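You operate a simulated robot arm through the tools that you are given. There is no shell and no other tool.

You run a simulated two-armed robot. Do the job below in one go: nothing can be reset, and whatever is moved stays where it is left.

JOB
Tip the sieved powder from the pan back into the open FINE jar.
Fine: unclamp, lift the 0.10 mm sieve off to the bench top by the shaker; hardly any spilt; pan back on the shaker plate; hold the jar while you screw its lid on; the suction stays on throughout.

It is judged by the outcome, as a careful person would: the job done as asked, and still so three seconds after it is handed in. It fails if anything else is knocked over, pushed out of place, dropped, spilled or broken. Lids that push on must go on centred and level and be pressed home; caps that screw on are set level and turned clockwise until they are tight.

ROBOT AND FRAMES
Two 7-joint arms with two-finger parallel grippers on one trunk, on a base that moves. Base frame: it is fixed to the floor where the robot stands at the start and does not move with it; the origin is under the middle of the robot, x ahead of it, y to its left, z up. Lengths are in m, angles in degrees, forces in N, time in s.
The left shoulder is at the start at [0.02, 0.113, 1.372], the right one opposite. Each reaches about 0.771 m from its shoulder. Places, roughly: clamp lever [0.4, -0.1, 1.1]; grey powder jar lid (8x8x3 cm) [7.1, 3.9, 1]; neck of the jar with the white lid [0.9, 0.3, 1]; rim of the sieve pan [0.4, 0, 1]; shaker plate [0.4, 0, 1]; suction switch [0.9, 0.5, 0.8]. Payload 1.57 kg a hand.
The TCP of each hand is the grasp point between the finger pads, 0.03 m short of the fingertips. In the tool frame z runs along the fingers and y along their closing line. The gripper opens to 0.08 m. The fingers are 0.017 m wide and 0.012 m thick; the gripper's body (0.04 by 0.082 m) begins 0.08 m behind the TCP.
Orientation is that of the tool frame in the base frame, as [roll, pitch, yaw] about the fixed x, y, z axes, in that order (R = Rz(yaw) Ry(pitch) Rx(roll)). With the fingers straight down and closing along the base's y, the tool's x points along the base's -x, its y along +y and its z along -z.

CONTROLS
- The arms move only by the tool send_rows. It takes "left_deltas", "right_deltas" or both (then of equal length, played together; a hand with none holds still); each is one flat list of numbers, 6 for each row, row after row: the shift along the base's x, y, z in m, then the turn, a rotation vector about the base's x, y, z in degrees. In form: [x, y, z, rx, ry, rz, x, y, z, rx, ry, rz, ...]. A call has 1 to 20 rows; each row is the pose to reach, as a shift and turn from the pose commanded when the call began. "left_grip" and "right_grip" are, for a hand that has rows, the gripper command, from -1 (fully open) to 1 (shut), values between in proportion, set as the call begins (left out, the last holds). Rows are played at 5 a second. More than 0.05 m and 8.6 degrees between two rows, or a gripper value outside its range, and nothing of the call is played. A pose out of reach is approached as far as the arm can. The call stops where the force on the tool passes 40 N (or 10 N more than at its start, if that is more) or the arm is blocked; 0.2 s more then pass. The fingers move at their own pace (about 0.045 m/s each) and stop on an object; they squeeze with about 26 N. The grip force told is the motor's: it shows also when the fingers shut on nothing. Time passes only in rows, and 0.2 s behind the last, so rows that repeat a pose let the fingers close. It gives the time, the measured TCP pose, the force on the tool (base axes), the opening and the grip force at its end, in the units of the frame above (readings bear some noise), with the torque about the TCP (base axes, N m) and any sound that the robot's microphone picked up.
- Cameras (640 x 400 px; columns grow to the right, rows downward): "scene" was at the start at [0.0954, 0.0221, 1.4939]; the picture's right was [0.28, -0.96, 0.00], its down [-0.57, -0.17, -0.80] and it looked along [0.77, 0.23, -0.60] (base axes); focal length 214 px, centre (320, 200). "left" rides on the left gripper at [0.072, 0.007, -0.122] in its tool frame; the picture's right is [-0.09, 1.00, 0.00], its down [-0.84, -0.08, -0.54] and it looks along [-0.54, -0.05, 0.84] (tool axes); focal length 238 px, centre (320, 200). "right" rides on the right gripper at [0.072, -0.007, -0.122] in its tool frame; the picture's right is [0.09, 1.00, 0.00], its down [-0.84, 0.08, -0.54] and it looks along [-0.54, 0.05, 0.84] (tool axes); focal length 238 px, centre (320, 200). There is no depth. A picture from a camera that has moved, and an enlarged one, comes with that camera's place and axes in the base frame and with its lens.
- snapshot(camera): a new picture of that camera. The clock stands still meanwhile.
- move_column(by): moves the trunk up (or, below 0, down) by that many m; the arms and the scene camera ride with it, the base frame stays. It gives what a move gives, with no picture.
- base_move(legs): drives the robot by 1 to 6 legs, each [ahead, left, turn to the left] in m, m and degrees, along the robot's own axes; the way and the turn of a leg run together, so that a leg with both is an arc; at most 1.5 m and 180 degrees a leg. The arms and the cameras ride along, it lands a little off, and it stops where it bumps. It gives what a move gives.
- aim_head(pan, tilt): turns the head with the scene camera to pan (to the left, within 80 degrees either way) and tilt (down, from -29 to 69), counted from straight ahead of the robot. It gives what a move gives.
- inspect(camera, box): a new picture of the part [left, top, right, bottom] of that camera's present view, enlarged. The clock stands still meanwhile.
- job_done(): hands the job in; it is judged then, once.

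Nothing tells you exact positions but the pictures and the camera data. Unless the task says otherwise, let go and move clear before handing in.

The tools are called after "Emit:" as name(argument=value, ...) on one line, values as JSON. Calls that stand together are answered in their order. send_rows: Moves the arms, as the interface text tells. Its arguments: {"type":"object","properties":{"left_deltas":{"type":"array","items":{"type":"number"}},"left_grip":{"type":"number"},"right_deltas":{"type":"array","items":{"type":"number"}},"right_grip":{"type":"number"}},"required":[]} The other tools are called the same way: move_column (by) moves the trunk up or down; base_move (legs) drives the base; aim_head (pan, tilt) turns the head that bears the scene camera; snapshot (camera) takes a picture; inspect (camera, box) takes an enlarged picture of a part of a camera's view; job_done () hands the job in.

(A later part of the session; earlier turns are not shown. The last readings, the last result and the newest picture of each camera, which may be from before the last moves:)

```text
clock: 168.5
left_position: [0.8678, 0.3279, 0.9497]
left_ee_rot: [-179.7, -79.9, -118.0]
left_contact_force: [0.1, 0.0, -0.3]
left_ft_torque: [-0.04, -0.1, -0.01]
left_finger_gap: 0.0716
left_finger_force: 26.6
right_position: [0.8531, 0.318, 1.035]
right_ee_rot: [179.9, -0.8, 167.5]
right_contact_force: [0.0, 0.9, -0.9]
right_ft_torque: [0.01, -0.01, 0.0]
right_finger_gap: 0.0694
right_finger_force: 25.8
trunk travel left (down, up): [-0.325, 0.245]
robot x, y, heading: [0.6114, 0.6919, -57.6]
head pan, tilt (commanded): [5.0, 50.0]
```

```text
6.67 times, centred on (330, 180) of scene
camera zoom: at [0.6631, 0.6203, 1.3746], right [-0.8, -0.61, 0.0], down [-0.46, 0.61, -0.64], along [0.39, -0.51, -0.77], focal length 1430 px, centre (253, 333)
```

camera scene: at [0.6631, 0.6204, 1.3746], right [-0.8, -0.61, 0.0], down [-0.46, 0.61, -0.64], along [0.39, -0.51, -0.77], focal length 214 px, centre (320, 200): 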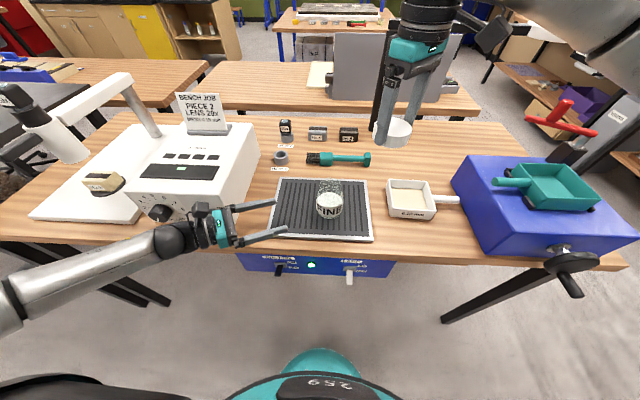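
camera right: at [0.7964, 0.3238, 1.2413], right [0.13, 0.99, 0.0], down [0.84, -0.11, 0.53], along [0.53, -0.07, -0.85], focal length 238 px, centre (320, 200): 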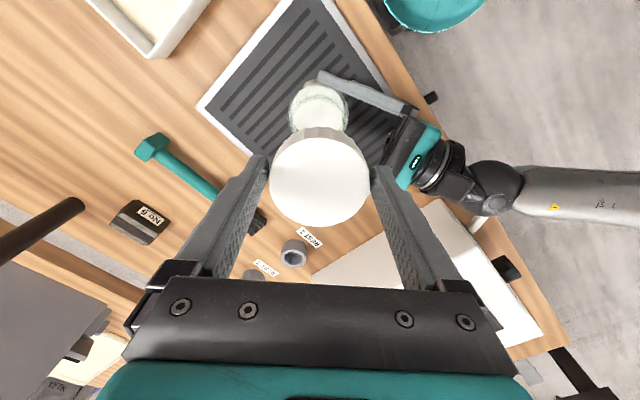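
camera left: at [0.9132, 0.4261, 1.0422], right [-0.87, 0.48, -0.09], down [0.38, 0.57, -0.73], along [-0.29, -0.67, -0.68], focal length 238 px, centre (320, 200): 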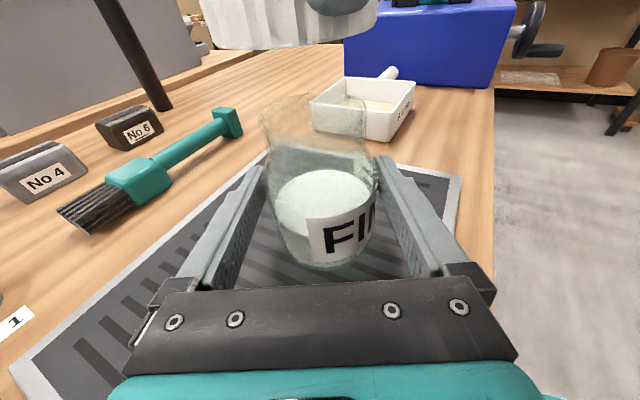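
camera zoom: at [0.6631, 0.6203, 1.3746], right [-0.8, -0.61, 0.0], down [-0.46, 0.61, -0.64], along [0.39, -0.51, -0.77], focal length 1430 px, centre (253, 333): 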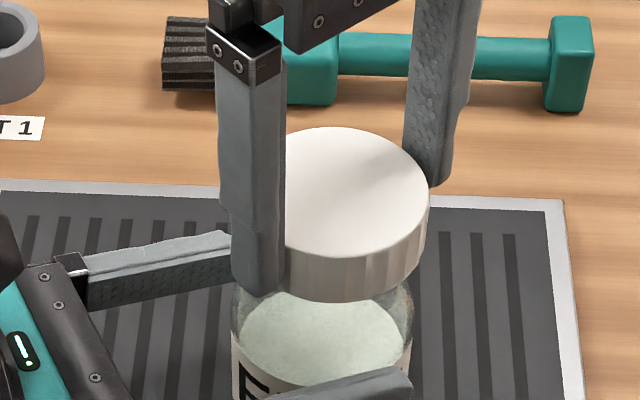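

Emit:
send_rows(right_deltas=[0.002, -0.002, 0, 0, 0, 0, 0.002, -0.002, -0.002, 0, 0, 0, 0.002, -0.002, -0.002, 0, 0, 0])

Emit:
inspect(camera="left", box=[230, 0, 410, 160])

Emit:
inspect(camera="scene", box=[300, 150, 360, 210])

```text
clock: 169.3
left_position: [0.8667, 0.3282, 0.9503]
left_ee_rot: [-179.5, -79.9, -118.0]
left_contact_force: [0.6, -0.1, 0.3]
left_ft_torque: [-0.04, -0.07, 0.04]
left_finger_gap: 0.0715
left_finger_force: 25.8
right_position: [0.8562, 0.3149, 1.0334]
right_ee_rot: [179.9, -0.7, 167.5]
right_contact_force: [-0.3, -0.8, 0.3]
right_ft_torque: [0.02, 0.01, -0.03]
right_finger_gap: 0.069
right_finger_force: 26.4
trunk travel left (down, up): [-0.325, 0.245]
robot x, y, heading: [0.6081, 0.6944, -57.6]
head pan, tilt (commanded): [5.0, 50.0]
```

```text
2.50 times, centred on (320, 80) of left
camera zoom: at [0.9132, 0.4261, 1.0423], right [-0.87, 0.48, -0.09], down [0.38, 0.57, -0.73], along [-0.29, -0.67, -0.68], focal length 596 px, centre (320, 500)
```

zoom: 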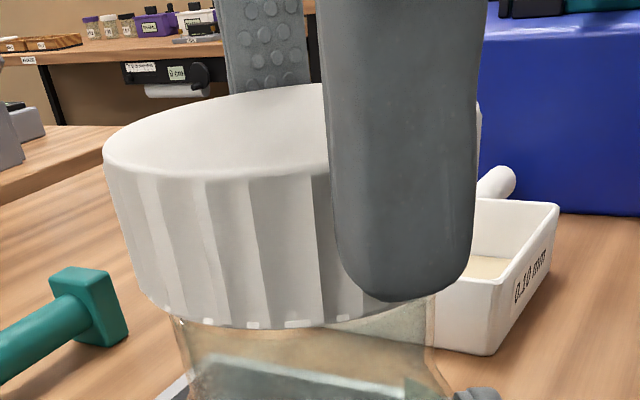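

```text
6.67 times, centred on (330, 180) of scene
camera zoom: at [0.6631, 0.6203, 1.3746], right [-0.8, -0.61, 0.0], down [-0.46, 0.61, -0.64], along [0.39, -0.51, -0.77], focal length 1430 px, centre (253, 333)
```

zoom: 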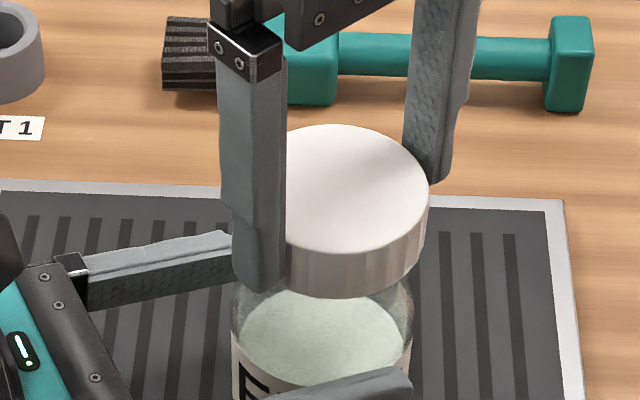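

Emit:
send_rows(right_deltas=[0, 0, -0.002, 0, 0, 0, 0, 0, -0.004, 0, 0, 0, 0, 0, -0.004, 0, 0, 0])

```text
clock: 170.1
left_position: [0.8682, 0.3282, 0.9505]
left_ee_rot: [-179.6, -79.9, -118.0]
left_contact_force: [0.6, -0.6, -0.5]
left_ft_torque: [-0.07, -0.1, 0.01]
left_finger_gap: 0.0713
left_finger_force: 26.5
right_position: [0.8555, 0.316, 1.029]
right_ee_rot: [179.9, -0.8, 167.5]
right_contact_force: [0.0, -0.3, -0.4]
right_ft_torque: [0.02, 0.01, -0.02]
right_finger_gap: 0.0692
right_finger_force: 26.1
trunk travel left (down, up): [-0.325, 0.245]
robot x, y, heading: [0.6123, 0.6939, -57.5]
head pan, tilt (commanded): [5.0, 50.0]
```

Emit:
send_rows(right_deltas=[0, 0, -0.002, 0, 0, 0, 0, 0, -0.004, 0, 0, 0, 0, 0, -0.005, 0, 0, 0])

Emit:
inspect(camera="left", box=[230, 0, 410, 160])

```text
clock: 170.9
left_position: [0.8694, 0.3274, 0.9509]
left_ee_rot: [-179.5, -79.9, -118.1]
left_contact_force: [-1.1, -2.3, 0.3]
left_ft_torque: [0.05, -0.18, 0.04]
left_finger_gap: 0.0713
left_finger_force: 26.1
right_position: [0.8551, 0.3159, 1.0271]
right_ee_rot: [180.0, -0.7, 167.5]
right_contact_force: [1.9, 3.0, 0.3]
right_ft_torque: [0.13, -0.05, 0.04]
right_finger_gap: 0.0692
right_finger_force: 26.0
trunk travel left (down, up): [-0.325, 0.245]
robot x, y, heading: [0.6084, 0.6939, -57.6]
head pan, tilt (commanded): [5.0, 50.0]
```

```text
2.50 times, centred on (320, 80) of left
camera zoom: at [0.9132, 0.4262, 1.0422], right [-0.87, 0.48, -0.09], down [0.39, 0.57, -0.73], along [-0.29, -0.67, -0.68], focal length 596 px, centre (320, 500)
```

zoom: 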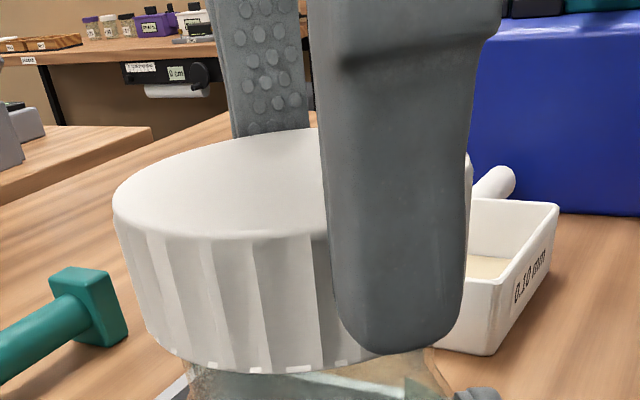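

Emit:
send_rows(right_deltas=[0.0006, 0.001, 0, 0, 0, 0, 0.0006, 0.001, -0.001, 0, 0, 0, 0.0006, 0.001, -0.002, 0, 0, 0, 0.0006, 0.001, -0.002, 0, 0, 0])

```text
clock: 171.9
left_position: [0.8687, 0.3284, 0.9487]
left_ee_rot: [-179.5, -79.9, -118.0]
left_contact_force: [-0.4, -1.1, 0.7]
left_ft_torque: [-0.1, -0.04, 0.01]
left_finger_gap: 0.0715
left_finger_force: 26.3
right_position: [0.8576, 0.3149, 1.0221]
right_ee_rot: [179.9, -0.8, 167.5]
right_contact_force: [-0.4, 0.5, -1.3]
right_ft_torque: [0.0, 0.01, -0.03]
right_finger_gap: 0.0694
right_finger_force: 26.2
trunk travel left (down, up): [-0.325, 0.245]
robot x, y, heading: [0.611, 0.6943, -57.7]
head pan, tilt (commanded): [5.0, 50.0]
```

Emit:
send_rows(right_deltas=[0, 0, -0.0015, 0, 0, 0, 0, 0, -0.003, 0, 0, 0, 0, 0, -0.003, 0, 0, 0])

Emit:
inspect(camera="left", box=[230, 0, 410, 160])

Emit:
inspect(camera="scene", box=[300, 150, 360, 210])

```text
clock: 172.7
left_position: [0.8687, 0.327, 0.9502]
left_ee_rot: [-179.6, -79.9, -118.0]
left_contact_force: [0.1, 0.1, 0.4]
left_ft_torque: [-0.06, -0.04, 0.02]
left_finger_gap: 0.071
left_finger_force: 26.0
right_position: [0.8562, 0.315, 1.0208]
right_ee_rot: [179.9, -0.7, 167.5]
right_contact_force: [-0.6, -0.4, 0.5]
right_ft_torque: [-0.01, 0.03, 0.0]
right_finger_gap: 0.0693
right_finger_force: 25.5
trunk travel left (down, up): [-0.325, 0.245]
robot x, y, heading: [0.6087, 0.6924, -57.6]
head pan, tilt (commanded): [5.0, 50.0]
```

```text
2.50 times, centred on (320, 80) of left
camera zoom: at [0.9131, 0.4262, 1.0423], right [-0.87, 0.48, -0.09], down [0.38, 0.57, -0.73], along [-0.29, -0.67, -0.68], focal length 596 px, centre (320, 500)
```

zoom: 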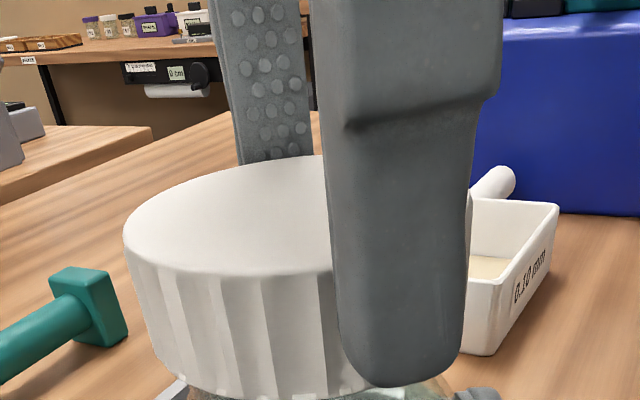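

```text
6.67 times, centred on (330, 180) of scene
camera zoom: at [0.663, 0.6204, 1.3746], right [-0.8, -0.61, 0.0], down [-0.46, 0.61, -0.64], along [0.39, -0.51, -0.77], focal length 1430 px, centre (253, 333)
```

zoom: 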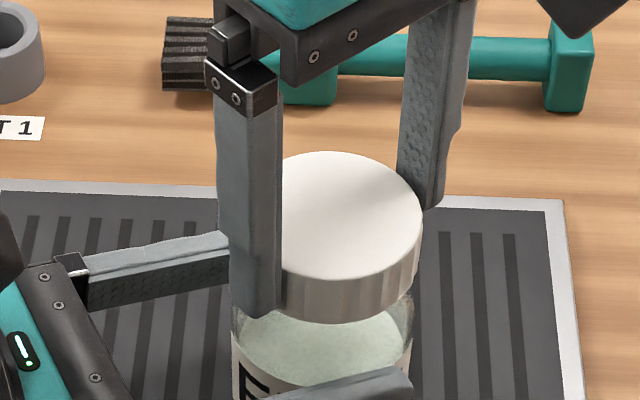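

Emit:
send_rows(right_deltas=[0, 0, -0.001, 0, 0, 0, 0, 0, -0.002, 0, 0, 0, 0, 0, -0.002, 0, 0, 0])

```text
clock: 173.5
left_position: [0.8682, 0.3288, 0.9505]
left_ee_rot: [-179.6, -79.9, -118.0]
left_contact_force: [-0.9, -0.2, 1.1]
left_ft_torque: [0.09, -0.05, -0.01]
left_finger_gap: 0.0714
left_finger_force: 26.2
right_position: [0.8557, 0.316, 1.0179]
right_ee_rot: [179.9, -0.7, 167.5]
right_contact_force: [-0.1, 0.4, 0.0]
right_ft_torque: [0.05, -0.04, 0.01]
right_finger_gap: 0.0697
right_finger_force: 26.5
trunk travel left (down, up): [-0.325, 0.245]
robot x, y, heading: [0.6083, 0.6909, -57.8]
head pan, tilt (commanded): [5.0, 50.0]
```

Emit:
send_rows(right_deltas=[0, 0, -0.001, 0, 0, 0, 0, 0, -0.002, 0, 0, 0, 0, 0, -0.002, 0, 0, 0])

```text
clock: 174.3
left_position: [0.8683, 0.3275, 0.9494]
left_ee_rot: [-179.5, -79.9, -118.0]
left_contact_force: [-1.1, -1.4, -0.4]
left_ft_torque: [0.02, 0.0, 0.01]
left_finger_gap: 0.0713
left_finger_force: 26.5
right_position: [0.8567, 0.3156, 1.0167]
right_ee_rot: [179.9, -0.8, 167.4]
right_contact_force: [0.7, 1.1, -0.8]
right_ft_torque: [0.03, 0.0, -0.01]
right_finger_gap: 0.0691
right_finger_force: 26.3
trunk travel left (down, up): [-0.325, 0.245]
robot x, y, heading: [0.6119, 0.6936, -57.8]
head pan, tilt (commanded): [5.0, 50.0]
```

Emit:
send_rows(right_deltas=[0, 0, -0.001, 0, 0, 0, 0, 0, -0.002, 0, 0, 0, 0, 0, -0.003, 0, 0, 0, 0, 0, -0.003, 0, 0, 0])

Emit:
inspect(camera="scene", box=[300, 150, 360, 210])

Emit:
snapshot(camera="left")

```text
clock: 175.3
left_position: [0.8678, 0.3279, 0.9497]
left_ee_rot: [-179.5, -79.9, -118.1]
left_contact_force: [-1.1, -4.2, -0.7]
left_ft_torque: [-0.54, 0.05, 0.14]
left_finger_gap: 0.0717
left_finger_force: 26.2
right_position: [0.8562, 0.3161, 1.0144]
right_ee_rot: [-179.9, -0.5, 167.6]
right_contact_force: [2.3, 0.4, 14.5]
right_ft_torque: [0.07, -0.04, -0.05]
right_finger_gap: 0.0694
right_finger_force: 26.3
trunk travel left (down, up): [-0.325, 0.245]
robot x, y, heading: [0.6086, 0.6955, -57.7]
head pan, tilt (commanded): [5.0, 50.0]
```

```text
6.67 times, centred on (330, 180) of scene
camera zoom: at [0.6628, 0.6205, 1.3747], right [-0.8, -0.61, 0.0], down [-0.46, 0.61, -0.64], along [0.39, -0.51, -0.77], focal length 1430 px, centre (253, 333)
```

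zoom: 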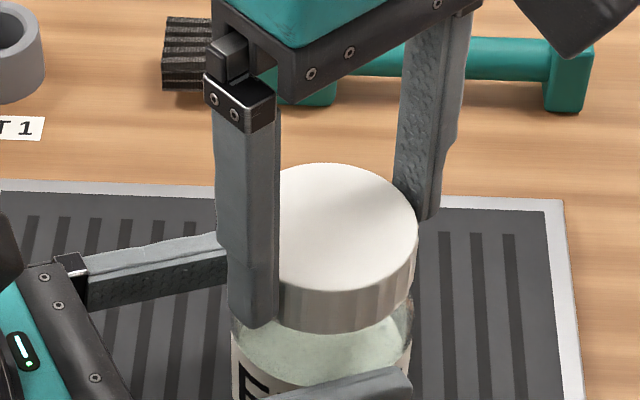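

```text
taken
camera left: at [0.913, 0.4262, 1.0423], right [-0.88, 0.48, -0.09], down [0.38, 0.57, -0.73], along [-0.29, -0.67, -0.68], focal length 238 px, centre (320, 200)
```

left: 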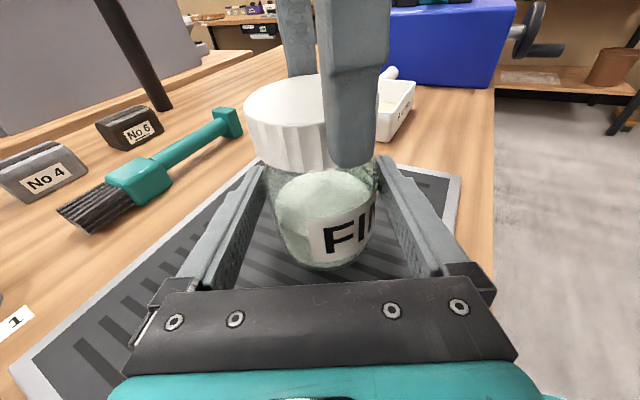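

The lid rests on the jar's thread start with ~14 N. I'll ease the pressure slightly and begin turning it clockwise (seen from above).

Emit:
send_rows(right_deltas=[0, 0, 0.001, 0, 0, -4, 0, 0, 0.001, 0, 0, -10, 0, 0, 0.001, 0, 0, -16, 0, 0, 0.001, 0, 0, -22, 0, 0, 0.001, 0, 0, -28, 0, 0, 0.001, 0, 0, -28])

Emit:
inspect(camera="scene", box=[300, 150, 360, 210])

Emit:
snapshot(camera="right")

```text
clock: 176.7
left_position: [0.8674, 0.3291, 0.9497]
left_ee_rot: [-179.5, -79.9, -118.1]
left_contact_force: [-4.9, -16.3, -2.2]
left_ft_torque: [0.41, -0.39, 0.19]
left_finger_gap: 0.0713
left_finger_force: 26.1
right_position: [0.8572, 0.317, 1.0136]
right_ee_rot: [179.6, -0.7, 139.6]
right_contact_force: [10.0, 16.4, 14.0]
right_ft_torque: [0.3, -0.32, 0.09]
right_finger_gap: 0.0695
right_finger_force: 26.7
trunk travel left (down, up): [-0.325, 0.245]
robot x, y, heading: [0.6108, 0.6922, -57.9]
head pan, tilt (commanded): [5.0, 50.0]
```

```text
6.67 times, centred on (330, 180) of scene
camera zoom: at [0.6633, 0.6209, 1.3746], right [-0.8, -0.61, 0.0], down [-0.46, 0.61, -0.64], along [0.39, -0.51, -0.77], focal length 1430 px, centre (253, 333)
```

zoom: 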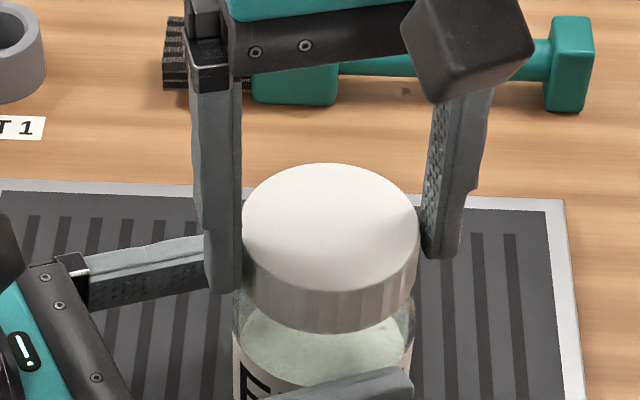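

```text
taken
camera right: at [0.8001, 0.3566, 1.1355], right [0.58, 0.82, 0.01], down [0.69, -0.49, 0.53], along [0.44, -0.3, -0.85], focal length 238 px, centre (320, 200)
```

right: 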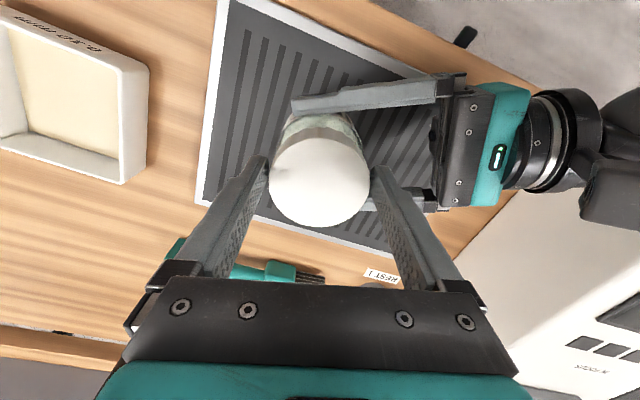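

Emit:
send_rows(right_deltas=[0.0008, 0.0013, 0, 0, 0, 0, 0.0016, 0.0026, 0, 0, 0, 0, 0.0016, 0.0026, 0, 0, 0, 0])

```text
clock: 177.5
left_position: [0.8692, 0.3285, 0.9488]
left_ee_rot: [-179.6, -79.9, -118.0]
left_contact_force: [-4.4, -10.7, -0.4]
left_ft_torque: [-0.06, -0.04, 0.11]
left_finger_gap: 0.0713
left_finger_force: 25.9
right_position: [0.8566, 0.3177, 1.0147]
right_ee_rot: [179.9, -0.7, 139.4]
right_contact_force: [6.4, 9.9, 7.7]
right_ft_torque: [0.52, -0.39, 0.05]
right_finger_gap: 0.0694
right_finger_force: 25.8
trunk travel left (down, up): [-0.325, 0.245]
robot x, y, heading: [0.6074, 0.6923, -57.6]
head pan, tilt (commanded): [5.0, 50.0]
```

Emit:
send_rows(right_deltas=[0.0012, 0.002, 0, 0, 0, 0, 0.0024, 0.0038, 0, 0, 0, 0, 0.0024, 0.0038, 0, 0, 0, 0])

Emit:
inspect(camera="left", box=[220, 40, 420, 280])

```text
clock: 178.3
left_position: [0.8696, 0.3291, 0.9497]
left_ee_rot: [-179.5, -79.8, -118.2]
left_contact_force: [3.9, 11.8, 4.4]
left_ft_torque: [-0.52, 0.42, 0.05]
left_finger_gap: 0.0716
left_finger_force: 26.2
right_position: [0.8576, 0.319, 1.0133]
right_ee_rot: [-179.4, -0.5, 139.0]
right_contact_force: [-8.1, -13.6, 6.8]
right_ft_torque: [-0.18, 0.14, -0.1]
right_finger_gap: 0.0695
right_finger_force: 26.1
trunk travel left (down, up): [-0.325, 0.245]
robot x, y, heading: [0.6134, 0.6942, -57.6]
head pan, tilt (commanded): [5.0, 50.0]
```

```text
1.67 times, centred on (320, 160) of left
camera zoom: at [0.9131, 0.4266, 1.0426], right [-0.88, 0.48, -0.09], down [0.39, 0.57, -0.73], along [-0.29, -0.67, -0.68], focal length 397 px, centre (320, 267)
```

zoom: 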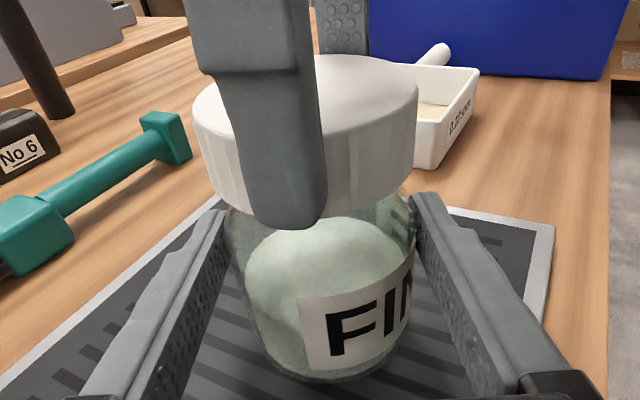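

Emit:
send_rows(right_deltas=[-0.0007, -0.0011, 0, 0, 0, 0, -0.0014, -0.0022, 0, 0, 0, 0, -0.0014, -0.0022, 0, 0, 0, 0])

```text
clock: 179.1
left_position: [0.8682, 0.3291, 0.9502]
left_ee_rot: [-179.4, -79.9, -118.2]
left_contact_force: [6.7, 16.5, 6.4]
left_ft_torque: [-0.18, 0.27, 0.08]
left_finger_gap: 0.0715
left_finger_force: 25.7
right_position: [0.8582, 0.3184, 1.0146]
right_ee_rot: [-179.8, -0.7, 139.4]
right_contact_force: [-8.5, -15.4, 1.9]
right_ft_torque: [-0.47, 0.34, -0.07]
right_finger_gap: 0.0693
right_finger_force: 25.9
trunk travel left (down, up): [-0.325, 0.245]
robot x, y, heading: [0.6095, 0.692, -57.8]
head pan, tilt (commanded): [5.0, 50.0]
```

Emit:
send_rows(right_deltas=[0, 0, 0, 0, 0, 0, 0, 0, 0, 0, 0, 0, 0, 0, 0, 0, 0, 0])

```text
clock: 179.9
left_position: [0.8675, 0.3282, 0.9498]
left_ee_rot: [-179.3, -79.9, -118.2]
left_contact_force: [8.3, 15.8, 7.1]
left_ft_torque: [0.16, 0.19, 0.11]
left_finger_gap: 0.0713
left_finger_force: 25.4
right_position: [0.8579, 0.3185, 1.0147]
right_ee_rot: [-179.9, -0.8, 139.5]
right_contact_force: [-8.8, -12.9, 0.9]
right_ft_torque: [-0.6, 0.34, -0.12]
right_finger_gap: 0.0685
right_finger_force: 25.9
trunk travel left (down, up): [-0.325, 0.245]
robot x, y, heading: [0.6074, 0.6927, -57.5]
head pan, tilt (commanded): [5.0, 50.0]
```

Emit:
send_rows(right_deltas=[-0.0006, -0.001, 0, 0, 0, 0, -0.0012, -0.0019, 0, 0, 0, 0, -0.0012, -0.0019, 0, 0, 0, 0])

```text
clock: 180.7
left_position: [0.8691, 0.3282, 0.9504]
left_ee_rot: [-179.4, -79.9, -118.3]
left_contact_force: [8.8, 7.3, 3.5]
left_ft_torque: [0.32, 0.1, 0.17]
left_finger_gap: 0.0716
left_finger_force: 26.3
right_position: [0.8583, 0.3189, 1.0153]
right_ee_rot: [179.8, -0.8, 139.6]
right_contact_force: [-7.8, -4.7, 2.1]
right_ft_torque: [-0.33, 0.23, -0.08]
right_finger_gap: 0.069
right_finger_force: 26.3
trunk travel left (down, up): [-0.325, 0.245]
robot x, y, heading: [0.6079, 0.6966, -57.7]
head pan, tilt (commanded): [5.0, 50.0]
```

Emit:
send_rows(right_deltas=[-0.0008, -0.0004, 0, 0, 0, 0, -0.0016, -0.0008, 0, 0, 0, 0, -0.0016, -0.0008, 0, 0, 0, 0])

Emit:
inspect(camera="scene", box=[300, 150, 360, 210])

Emit:
inspect(camera="left", box=[220, 40, 420, 280])

```text
clock: 181.5
left_position: [0.8677, 0.328, 0.9502]
left_ee_rot: [-179.3, -79.9, -118.2]
left_contact_force: [3.6, -1.0, 1.7]
left_ft_torque: [0.18, -0.24, 0.02]
left_finger_gap: 0.0711
left_finger_force: 25.7
right_position: [0.8572, 0.3191, 1.0146]
right_ee_rot: [179.8, -0.8, 139.6]
right_contact_force: [-2.5, 1.7, 0.2]
right_ft_torque: [-0.05, 0.12, -0.06]
right_finger_gap: 0.0688
right_finger_force: 26.1
trunk travel left (down, up): [-0.325, 0.245]
robot x, y, heading: [0.6099, 0.6947, -57.6]
head pan, tilt (commanded): [5.0, 50.0]
```

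```text
6.67 times, centred on (330, 180) of scene
camera zoom: at [0.6632, 0.6205, 1.3745], right [-0.8, -0.61, 0.0], down [-0.46, 0.61, -0.64], along [0.39, -0.51, -0.77], focal length 1430 px, centre (253, 333)
```

zoom: 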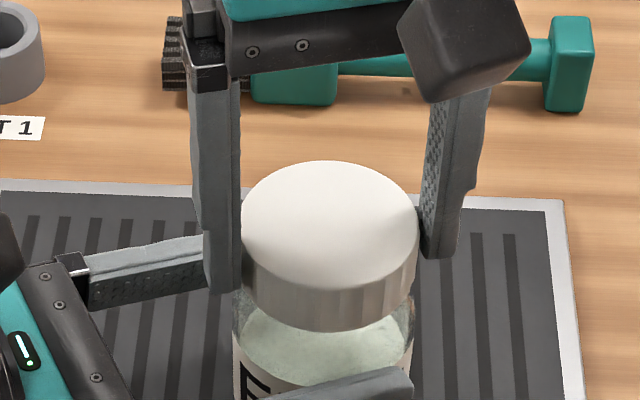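

```text
1.67 times, centred on (320, 160) of left
camera zoom: at [0.913, 0.4261, 1.0424], right [-0.87, 0.48, -0.09], down [0.39, 0.57, -0.73], along [-0.29, -0.67, -0.68], focal length 397 px, centre (320, 267)
```

zoom: 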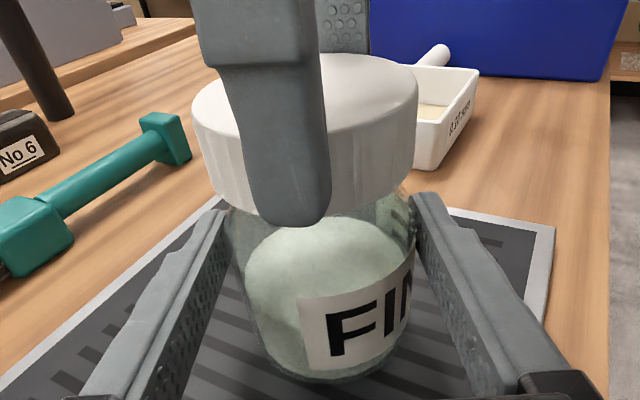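

Emit:
send_rows(right_deltas=[0, 0, -0.001, 0, 0, -6, 0, 0, -0.0015, 0, 0, -12, 0, 0, -0.0015, 0, 0, -18, 0, 0, -0.0015, 0, 0, -18])

```text
clock: 182.5
left_position: [0.8675, 0.3271, 0.9498]
left_ee_rot: [-179.8, -79.9, -117.9]
left_contact_force: [-3.4, -18.4, -1.8]
left_ft_torque: [0.39, -0.4, 0.16]
left_finger_gap: 0.0714
left_finger_force: 25.6
right_position: [0.8578, 0.3199, 1.0141]
right_ee_rot: [179.7, -0.9, 121.6]
right_contact_force: [6.9, 16.5, 9.3]
right_ft_torque: [0.34, -0.19, 0.07]
right_finger_gap: 0.0689
right_finger_force: 26.0
trunk travel left (down, up): [-0.325, 0.245]
robot x, y, heading: [0.6069, 0.6928, -57.6]
head pan, tilt (commanded): [5.0, 50.0]
```

Emit:
send_rows(right_deltas=[0.0006, 0.0012, 0.0005, 0, 0, 0, 0.0012, 0.0024, 0.0005, 0, 0, 0, 0.0012, 0.0024, 0.0005, 0, 0, 0])

```text
clock: 183.3
left_position: [0.8667, 0.3292, 0.9503]
left_ee_rot: [-179.7, -79.9, -118.1]
left_contact_force: [-9.0, -12.3, -1.1]
left_ft_torque: [-0.28, -0.21, 0.01]
left_finger_gap: 0.0711
left_finger_force: 26.3
right_position: [0.8578, 0.3201, 1.014]
right_ee_rot: [179.8, -0.8, 121.3]
right_contact_force: [8.9, 10.3, 5.9]
right_ft_torque: [0.62, -0.46, 0.07]
right_finger_gap: 0.0691
right_finger_force: 25.9
trunk travel left (down, up): [-0.325, 0.245]
robot x, y, heading: [0.6074, 0.6928, -57.7]
head pan, tilt (commanded): [5.0, 50.0]
```

Emit:
send_rows(right_deltas=[0, 0, 0, 0, 0, 0, 0, 0, 0, 0, 0, 0, 0, 0, 0, 0, 0, 0], right_grip=-1)

Emit:
inspect(camera="scene", box=[300, 150, 360, 210])

Emit:
inspect(camera="left", box=[220, 40, 420, 280])

Emit:
snapshot(camera="right")

```text
clock: 184.1
left_position: [0.8688, 0.3279, 0.9514]
left_ee_rot: [-179.4, -79.9, -118.1]
left_contact_force: [-0.8, 1.7, 4.8]
left_ft_torque: [-0.23, 0.18, -0.07]
left_finger_gap: 0.0714
left_finger_force: 25.6
right_position: [0.8559, 0.3205, 1.0135]
right_ee_rot: [-179.9, -0.8, 121.4]
right_contact_force: [-0.9, 0.4, -0.6]
right_ft_torque: [0.0, 0.03, 0.0]
right_finger_gap: 0.0802
right_finger_force: 0.1
trunk travel left (down, up): [-0.325, 0.245]
robot x, y, heading: [0.6077, 0.6923, -58.0]
head pan, tilt (commanded): [5.0, 50.0]
```

```text
6.67 times, centred on (330, 180) of scene
camera zoom: at [0.6628, 0.6209, 1.3746], right [-0.8, -0.61, 0.0], down [-0.46, 0.61, -0.64], along [0.39, -0.51, -0.77], focal length 1430 px, centre (253, 333)
```

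zoom: 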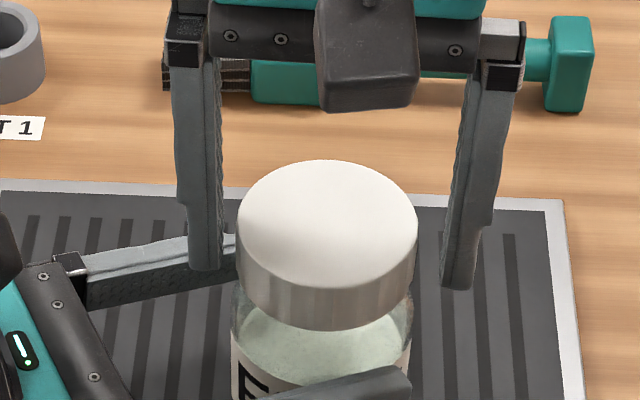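

```text
1.67 times, centred on (320, 160) of left
camera zoom: at [0.9134, 0.4266, 1.0426], right [-0.88, 0.48, -0.09], down [0.38, 0.57, -0.73], along [-0.29, -0.67, -0.68], focal length 397 px, centre (320, 267)
```

zoom: 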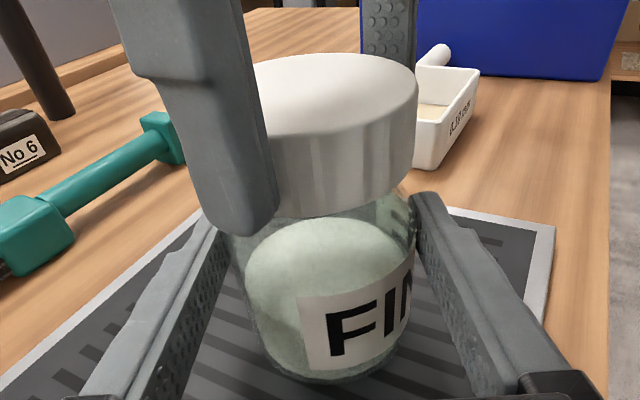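

```text
taken
camera right: at [0.8149, 0.3752, 1.1354], right [0.8, 0.6, 0.0], down [0.51, -0.68, 0.53], along [0.32, -0.42, -0.85], focal length 238 px, centre (320, 200)
```

right: 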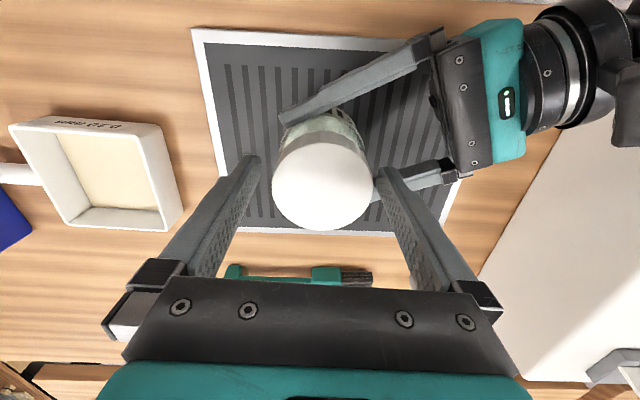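

The lid sits level on the jar. I'll recentre the open hand on it, regrip, and turn clockwise from here.

Emit:
send_rows(right_deltas=[0.0027, -0.0007, 0, 0, 0, 0, 0.0027, -0.0007, 0, 0, 0, 0, 0.0027, -0.0007, 0, 0, 0, 0])

Emit:
send_rows(right_deltas=[0, 0, 0, 0, 0, 0, 0, 0, 0, 0, 0, 0, 0, 0, 0, 0, 0, 0], right_grip=1)

Emit:
send_rows(right_deltas=[0, 0, 0, 0, 0, -6, 0, 0, 0, 0, 0, -12, 0, 0, 0, 0, 0, -18, 0, 0, 0, 0, 0, -24, 0, 0, 0, 0, 0, -30, 0, 0, 0, 0, 0, -30])

Emit:
snapshot(camera="right")

```text
clock: 184.9
left_position: [0.8681, 0.3281, 0.9506]
left_ee_rot: [-179.3, -79.9, -118.3]
left_contact_force: [0.5, 1.7, 5.5]
left_ft_torque: [-0.15, 0.09, -0.02]
left_finger_gap: 0.0713
left_finger_force: 26.1
right_position: [0.8599, 0.3189, 1.014]
right_ee_rot: [179.9, -0.8, 121.5]
right_contact_force: [0.3, -0.6, -0.2]
right_ft_torque: [-0.01, -0.02, 0.0]
right_finger_gap: 0.08
right_finger_force: 0.1
trunk travel left (down, up): [-0.325, 0.245]
robot x, y, heading: [0.6089, 0.6913, -57.6]
head pan, tilt (commanded): [5.0, 50.0]
```

```text
clock: 185.7
left_position: [0.8692, 0.328, 0.9508]
left_ee_rot: [-179.5, -80.0, -118.2]
left_contact_force: [3.2, 2.5, 4.7]
left_ft_torque: [-0.25, 0.17, 0.01]
left_finger_gap: 0.0713
left_finger_force: 26.4
right_position: [0.8596, 0.3192, 1.0134]
right_ee_rot: [179.9, -0.8, 121.4]
right_contact_force: [-1.6, -0.7, 0.6]
right_ft_torque: [0.02, 0.01, -0.02]
right_finger_gap: 0.0693
right_finger_force: 25.8
trunk travel left (down, up): [-0.325, 0.245]
robot x, y, heading: [0.6122, 0.6905, -57.5]
head pan, tilt (commanded): [5.0, 50.0]
```

```text
clock: 187.1
left_position: [0.8672, 0.3278, 0.95]
left_ee_rot: [-179.6, -80.0, -118.2]
left_contact_force: [-4.3, -6.1, 3.5]
left_ft_torque: [-0.05, -0.58, 0.1]
left_finger_gap: 0.0714
left_finger_force: 26.4
right_position: [0.8607, 0.3199, 1.0118]
right_ee_rot: [179.8, -0.8, 91.6]
right_contact_force: [7.6, 5.3, 1.3]
right_ft_torque: [0.07, 0.01, 0.03]
right_finger_gap: 0.0693
right_finger_force: 26.1
trunk travel left (down, up): [-0.325, 0.245]
robot x, y, heading: [0.6129, 0.6959, -57.5]
head pan, tilt (commanded): [5.0, 50.0]
```

```text
taken
camera right: at [0.8531, 0.3885, 1.1346], right [0.99, 0.12, 0.01], down [0.1, -0.84, 0.53], along [0.07, -0.53, -0.85], focal length 238 px, centre (320, 200)
```

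right: 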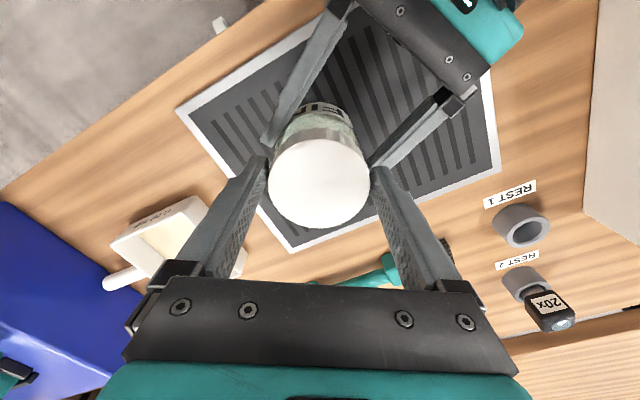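

Emit:
send_rows(right_deltas=[0.0008, 0.0006, -0.0003, 0, 0, -6, 0.0008, 0.0006, -0.0005, 0, 0, -12, 0.0008, 0.0006, -0.0005, 0, 0, -18, 0.0008, 0.0006, -0.0005, 0, 0, -24, 0.0008, 0.0006, -0.0005, 0, 0, -30, 0.0008, 0.0006, -0.0005, 0, 0, -36, 0.0008, 0.0006, -0.0005, 0, 0, -36])

Emit:
inspect(camera="scene", box=[300, 150, 360, 210])

Emit:
inspect(camera="left", box=[220, 40, 420, 280])

```text
clock: 188.7
left_position: [0.8652, 0.3286, 0.9504]
left_ee_rot: [179.4, -80.0, -117.4]
left_contact_force: [-17.3, 0.1, 5.2]
left_ft_torque: [-0.04, -0.63, -0.17]
left_finger_gap: 0.0712
left_finger_force: 25.7
right_position: [0.8612, 0.3198, 1.014]
right_ee_rot: [179.6, -1.0, 55.4]
right_contact_force: [18.9, -1.9, -0.1]
right_ft_torque: [-0.18, -0.41, 0.07]
right_finger_gap: 0.0688
right_finger_force: 25.8
trunk travel left (down, up): [-0.325, 0.245]
robot x, y, heading: [0.6104, 0.6894, -57.8]
head pan, tilt (commanded): [5.0, 50.0]
```

```text
6.67 times, centred on (330, 180) of scene
camera zoom: at [0.6631, 0.6206, 1.3746], right [-0.8, -0.61, 0.0], down [-0.46, 0.61, -0.64], along [0.39, -0.51, -0.77], focal length 1430 px, centre (253, 333)
```

zoom: 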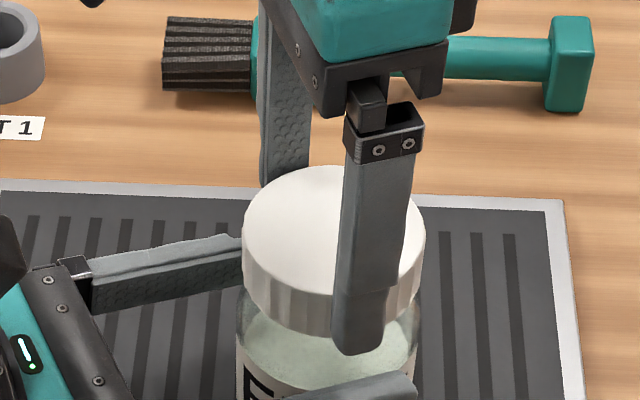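

```text
1.67 times, centred on (320, 160) of left
camera zoom: at [0.9116, 0.4266, 1.0423], right [-0.87, 0.48, -0.09], down [0.39, 0.56, -0.73], along [-0.3, -0.67, -0.68], focal length 397 px, centre (320, 267)
```

zoom: 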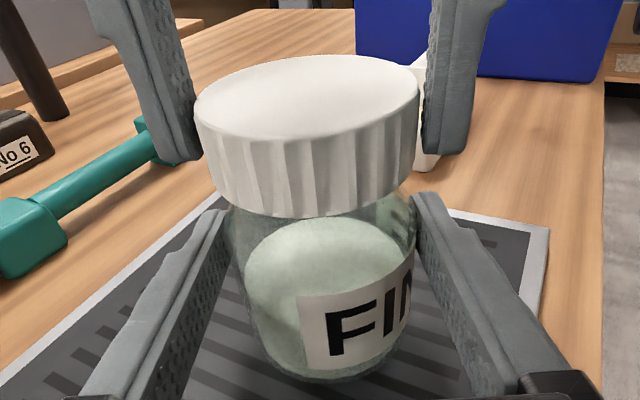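

The lid looks level and coaxial, and is turning while the jar stays still; side force builds because my hand's axis is ~4.5 mm off the lid's axis. I'll release, recentre, and take the next stroke.

Emit:
send_rows(right_deltas=[0, 0, 0, 0, 0, 0, 0, 0, 0, 0, 0, 0, 0, 0, 0, 0, 0, 0], right_grip=-1)

Emit:
inspect(camera="right", box=[240, 90, 400, 250])

Emit:
inspect(camera="left", box=[220, 40, 420, 280])

```text
clock: 189.5
left_position: [0.8704, 0.3279, 0.9499]
left_ee_rot: [-179.4, -79.9, -118.1]
left_contact_force: [-3.4, 6.2, 5.6]
left_ft_torque: [0.05, 0.28, -0.19]
left_finger_gap: 0.0714
left_finger_force: 26.2
right_position: [0.8602, 0.3201, 1.0114]
right_ee_rot: [180.0, -0.7, 55.6]
right_contact_force: [3.1, -1.9, 0.8]
right_ft_torque: [-0.1, -0.1, -0.03]
right_finger_gap: 0.08
right_finger_force: 0.1
trunk travel left (down, up): [-0.325, 0.245]
robot x, y, heading: [0.6126, 0.6951, -57.8]
head pan, tilt (commanded): [5.0, 50.0]
```

```text
2.50 times, centred on (320, 170) of right
camera zoom: at [0.895, 0.3807, 1.1342], right [0.87, -0.49, 0.0], down [-0.41, -0.74, 0.53], along [-0.26, -0.46, -0.85], focal length 596 px, centre (320, 275)
```

zoom: 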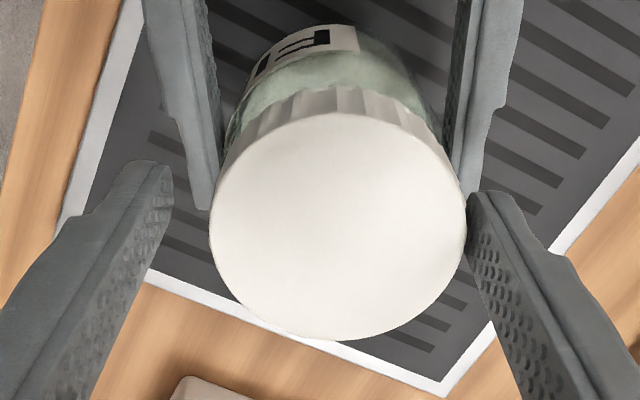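

```text
1.67 times, centred on (320, 160) of left
camera zoom: at [0.9136, 0.4268, 1.0426], right [-0.88, 0.47, -0.09], down [0.38, 0.57, -0.73], along [-0.29, -0.67, -0.68], focal length 397 px, centre (320, 267)
```

zoom: 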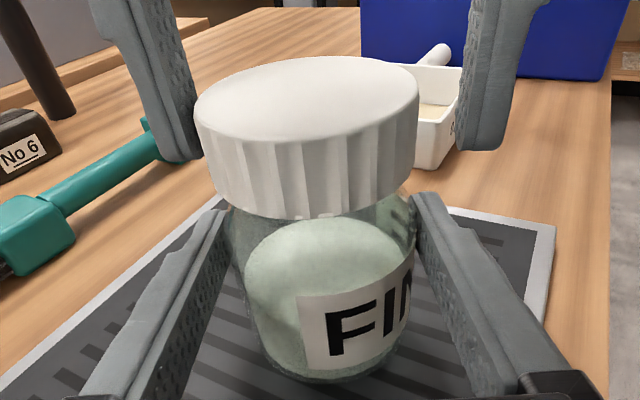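

Emit:
send_rows(right_deltas=[0.0013, -0.0024, 0.001, 0, 0, 0, 0.0025, -0.0048, 0.002, 0, 0, 0, 0.0025, -0.0048, 0.002, 0, 0, 0])

Emit:
inspect(camera="right", box=[240, 90, 400, 250])

```text
clock: 190.3
left_position: [0.8683, 0.328, 0.9519]
left_ee_rot: [-178.9, -79.9, -118.4]
left_contact_force: [0.4, 0.6, 4.0]
left_ft_torque: [-0.06, 0.19, 0.0]
left_finger_gap: 0.0715
left_finger_force: 25.3
right_position: [0.8627, 0.314, 1.0135]
right_ee_rot: [179.9, -0.8, 55.5]
right_contact_force: [0.1, -0.2, -0.4]
right_ft_torque: [0.0, 0.01, 0.03]
right_finger_gap: 0.0798
right_finger_force: 0.1
trunk travel left (down, up): [-0.325, 0.245]
robot x, y, heading: [0.6097, 0.6931, -57.9]
head pan, tilt (commanded): [5.0, 50.0]
```

```text
2.50 times, centred on (320, 170) of right
camera zoom: at [0.8978, 0.3743, 1.1361], right [0.87, -0.49, 0.0], down [-0.41, -0.74, 0.53], along [-0.26, -0.46, -0.85], focal length 596 px, centre (320, 275)
```

zoom: 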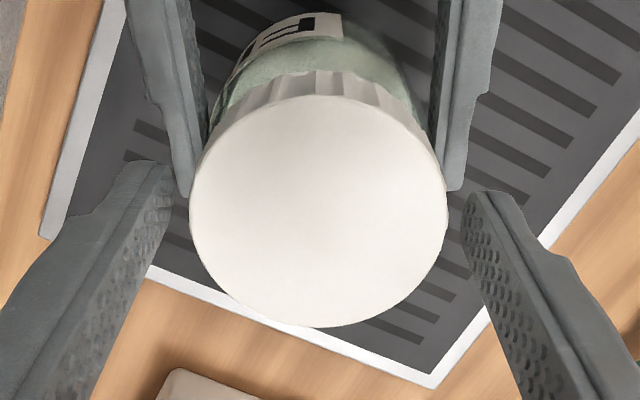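

Emit:
send_rows(right_deltas=[0, 0, 0, 0, 0, 7.9, 0, 0, 0, 0, 0, 15.8, 0, 0, 0, 0, 0, 23.7, 0, 0, 0, 0, 0, 31.6, 0, 0, 0, 0, 0, 39.5, 0, 0, 0, 0, 0, 47.4, 0, 0, 0, 0, 0, 55.3, 0, 0, 0, 0, 0, 63.2, 0, 0, 0, 0, 0, 71.1, 0, 0, 0, 0, 0, 79, 0, 0, 0, 0, 0, 86.9, 0, 0, 0, 0, 0, 94.5, 0, 0, 0, 0, 0, 94.5])

Emit:
inspect(camera="right", box=[240, 90, 400, 250])

```text
clock: 193.1
left_position: [0.8689, 0.3273, 0.9494]
left_ee_rot: [-179.7, -79.9, -118.1]
left_contact_force: [3.0, -0.9, 6.6]
left_ft_torque: [-0.17, 0.2, 0.07]
left_finger_gap: 0.0712
left_finger_force: 25.8
right_position: [0.8622, 0.3147, 1.0162]
right_ee_rot: [-180.0, -0.8, 150.1]
right_contact_force: [-0.2, 0.0, 0.3]
right_ft_torque: [0.04, 0.01, 0.03]
right_finger_gap: 0.0801
right_finger_force: 0.1
trunk travel left (down, up): [-0.325, 0.245]
robot x, y, heading: [0.6099, 0.6916, -57.8]
head pan, tilt (commanded): [5.0, 50.0]
```

```text
2.50 times, centred on (320, 170) of right
camera zoom: at [0.7997, 0.3429, 1.1369], right [0.42, 0.91, 0.0], down [0.77, -0.35, 0.53], along [0.48, -0.22, -0.85], focal length 596 px, centre (320, 275)
```

zoom: 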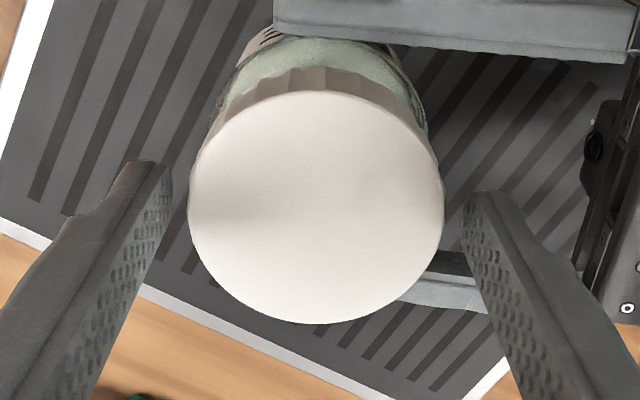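

Emit:
send_rows(right_deltas=[-0.0006, -0.001, -0.004, 0, 0, 0, -0.0006, -0.001, -0.008, 0, 0, 0, -0.0006, -0.001, -0.008, 0, 0, 0])

Emit:
send_rows(right_deltas=[0, 0, 0, 0, 0, 0, 0, 0, 0, 0, 0, 0, 0, 0, 0, 0, 0, 0], right_grip=1)

Emit:
send_rows(right_deltas=[0, 0, 0, 0, 0, -7, 0, 0, 0, 0, 0, -14, 0, 0, 0, 0, 0, -21, 0, 0, 0, 0, 0, -28, 0, 0, -0.0003, 0, 0, -35, 0, 0, -0.0003, 0, 0, -42, 0, 0, -0.0005, 0, 0, -49, 0, 0, -0.0005, 0, 0, -49])

```text
clock: 193.9
left_position: [0.8681, 0.328, 0.95]
left_ee_rot: [-179.5, -79.9, -118.0]
left_contact_force: [2.0, -0.5, 6.3]
left_ft_torque: [-0.14, 0.23, 0.06]
left_finger_gap: 0.0713
left_finger_force: 26.0
right_position: [0.8632, 0.3132, 1.0068]
right_ee_rot: [179.9, -0.9, 150.0]
right_contact_force: [-0.2, -0.3, -0.5]
right_ft_torque: [-0.02, -0.01, -0.03]
right_finger_gap: 0.08
right_finger_force: 0.0
trunk travel left (down, up): [-0.325, 0.245]
robot x, y, heading: [0.61, 0.6924, -57.6]
head pan, tilt (commanded): [5.0, 50.0]
```

```text
clock: 194.7
left_position: [0.8676, 0.3274, 0.9508]
left_ee_rot: [-179.7, -80.0, -118.0]
left_contact_force: [2.3, -1.6, 6.6]
left_ft_torque: [-0.16, 0.27, 0.04]
left_finger_gap: 0.0715
left_finger_force: 26.0
right_position: [0.8624, 0.314, 1.0076]
right_ee_rot: [179.8, -0.8, 150.0]
right_contact_force: [-0.5, -0.6, -0.2]
right_ft_torque: [0.02, 0.0, 0.0]
right_finger_gap: 0.0698
right_finger_force: 26.1
trunk travel left (down, up): [-0.325, 0.245]
robot x, y, heading: [0.6096, 0.6904, -57.7]
head pan, tilt (commanded): [5.0, 50.0]
```

```text
clock: 196.5
left_position: [0.8677, 0.329, 0.9503]
left_ee_rot: [-179.5, -79.8, -118.0]
left_contact_force: [6.8, 6.8, 8.3]
left_ft_torque: [-0.21, 0.81, 0.06]
left_finger_gap: 0.0716
left_finger_force: 25.6
right_position: [0.8626, 0.3134, 1.0068]
right_ee_rot: [-179.9, -0.7, 100.9]
right_contact_force: [-8.4, -5.4, -0.3]
right_ft_torque: [-0.02, 0.12, 0.0]
right_finger_gap: 0.0698
right_finger_force: 25.6
trunk travel left (down, up): [-0.325, 0.245]
robot x, y, heading: [0.6086, 0.6938, -57.5]
head pan, tilt (commanded): [5.0, 50.0]
```

Emit:
send_rows(right_deltas=[-0.0008, -0.0005, 0, 0, 0, -7, -0.0015, -0.001, 0, 0, 0, -14, -0.0015, -0.001, 0, 0, 0, -21, -0.0015, -0.001, 0, 0, 0, -28, -0.0015, -0.001, -0.0003, 0, 0, -35, -0.0015, -0.001, -0.0003, 0, 0, -42, -0.0015, -0.001, -0.0005, 0, 0, -49, -0.0015, -0.001, -0.0005, 0, 0, -56, -0.0015, -0.001, -0.0005, 0, 0, -60, -0.0015, -0.001, -0.0005, 0, 0, -60])

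Emit:
inspect(camera="left", box=[220, 40, 420, 280])

Emit:
inspect(camera="scene", box=[300, 150, 360, 210])

```text
clock: 198.7
left_position: [0.8691, 0.3273, 0.9503]
left_ee_rot: [-179.5, -79.9, -118.0]
left_contact_force: [5.9, -1.8, 4.1]
left_ft_torque: [0.37, 0.44, 0.05]
left_finger_gap: 0.0713
left_finger_force: 25.7
right_position: [0.8609, 0.3152, 1.0067]
right_ee_rot: [-180.0, -0.9, 40.9]
right_contact_force: [-5.7, 5.0, -1.0]
right_ft_torque: [0.11, -0.01, 0.01]
right_finger_gap: 0.0699
right_finger_force: 25.7
trunk travel left (down, up): [-0.325, 0.245]
robot x, y, heading: [0.6079, 0.6967, -57.7]
head pan, tilt (commanded): [5.0, 50.0]
```

```text
1.67 times, centred on (320, 160) of left
camera zoom: at [0.9133, 0.4263, 1.0424], right [-0.88, 0.47, -0.09], down [0.38, 0.57, -0.73], along [-0.29, -0.67, -0.68], focal length 397 px, centre (320, 267)
```

zoom: 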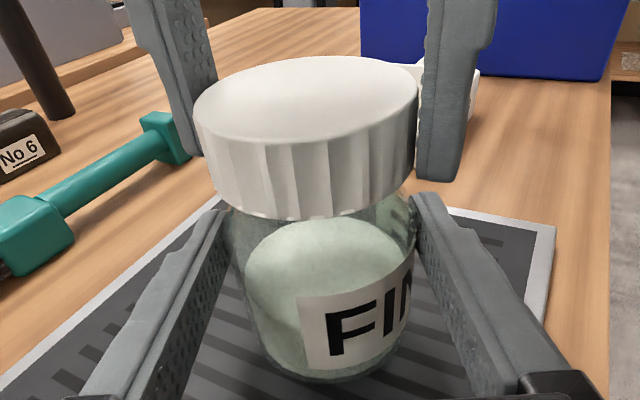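

```text
6.67 times, centred on (330, 180) of scene
camera zoom: at [0.663, 0.6207, 1.3746], right [-0.8, -0.61, 0.0], down [-0.46, 0.61, -0.64], along [0.39, -0.51, -0.77], focal length 1430 px, centre (253, 333)
```

zoom: 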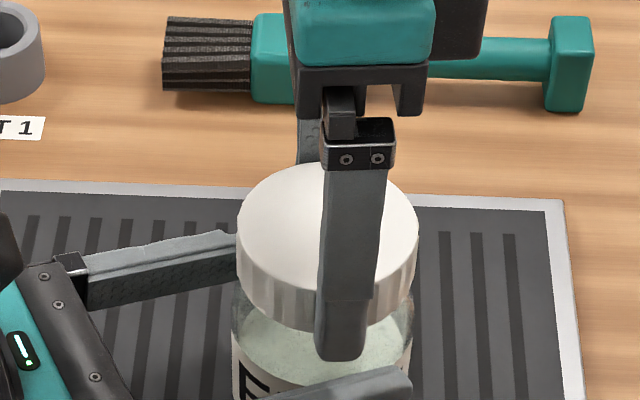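

Emit:
send_rows(right_deltas=[-0.0006, 0.0005, 0, 0, 0, -7, -0.0006, 0.0005, 0, 0, 0, -14, -0.0006, 0.0005, 0, 0, 0, -21, -0.0006, 0.0005, 0, 0, 0, -21])

Emit:
send_rows(right_deltas=[0, 0, 0, 0, 0, 0, 0, 0, 0, 0, 0, 0, 0, 0, 0, 0, 0, 0], right_grip=-1)

Emit:
inspect(camera="right", box=[240, 90, 400, 250])

```text
clock: 199.7
left_position: [0.8686, 0.3273, 0.9498]
left_ee_rot: [-179.5, -80.0, -118.2]
left_contact_force: [1.3, -10.1, 2.7]
left_ft_torque: [0.5, 0.16, 0.09]
left_finger_gap: 0.0715
left_finger_force: 25.8
right_position: [0.8605, 0.3143, 1.0064]
right_ee_rot: [-179.9, -0.8, 20.0]
right_contact_force: [-2.4, 10.3, -2.0]
right_ft_torque: [0.15, -0.03, 0.01]
right_finger_gap: 0.0698
right_finger_force: 26.2
trunk travel left (down, up): [-0.325, 0.245]
robot x, y, heading: [0.6105, 0.6936, -57.7]
head pan, tilt (commanded): [5.0, 50.0]
```

```text
clock: 200.5
left_position: [0.8679, 0.3265, 0.9502]
left_ee_rot: [-179.9, -79.8, -117.8]
left_contact_force: [-0.2, -0.2, 4.5]
left_ft_torque: [0.0, 0.23, -0.02]
left_finger_gap: 0.0715
left_finger_force: 26.1
right_position: [0.8596, 0.3118, 1.007]
right_ee_rot: [179.9, -0.8, 19.9]
right_contact_force: [-0.6, -0.3, 0.4]
right_ft_torque: [0.01, -0.01, -0.01]
right_finger_gap: 0.0801
right_finger_force: 0.2
trunk travel left (down, up): [-0.325, 0.245]
robot x, y, heading: [0.6138, 0.6932, -57.8]
head pan, tilt (commanded): [5.0, 50.0]
```

```text
2.50 times, centred on (320, 170) of right
camera zoom: at [0.9246, 0.342, 1.1282], right [0.43, -0.9, 0.0], down [-0.77, -0.36, 0.53], along [-0.48, -0.23, -0.85], focal length 596 px, centre (320, 275)
```

zoom: 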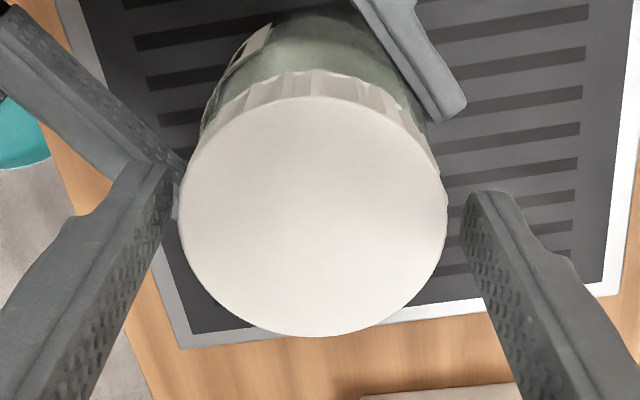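

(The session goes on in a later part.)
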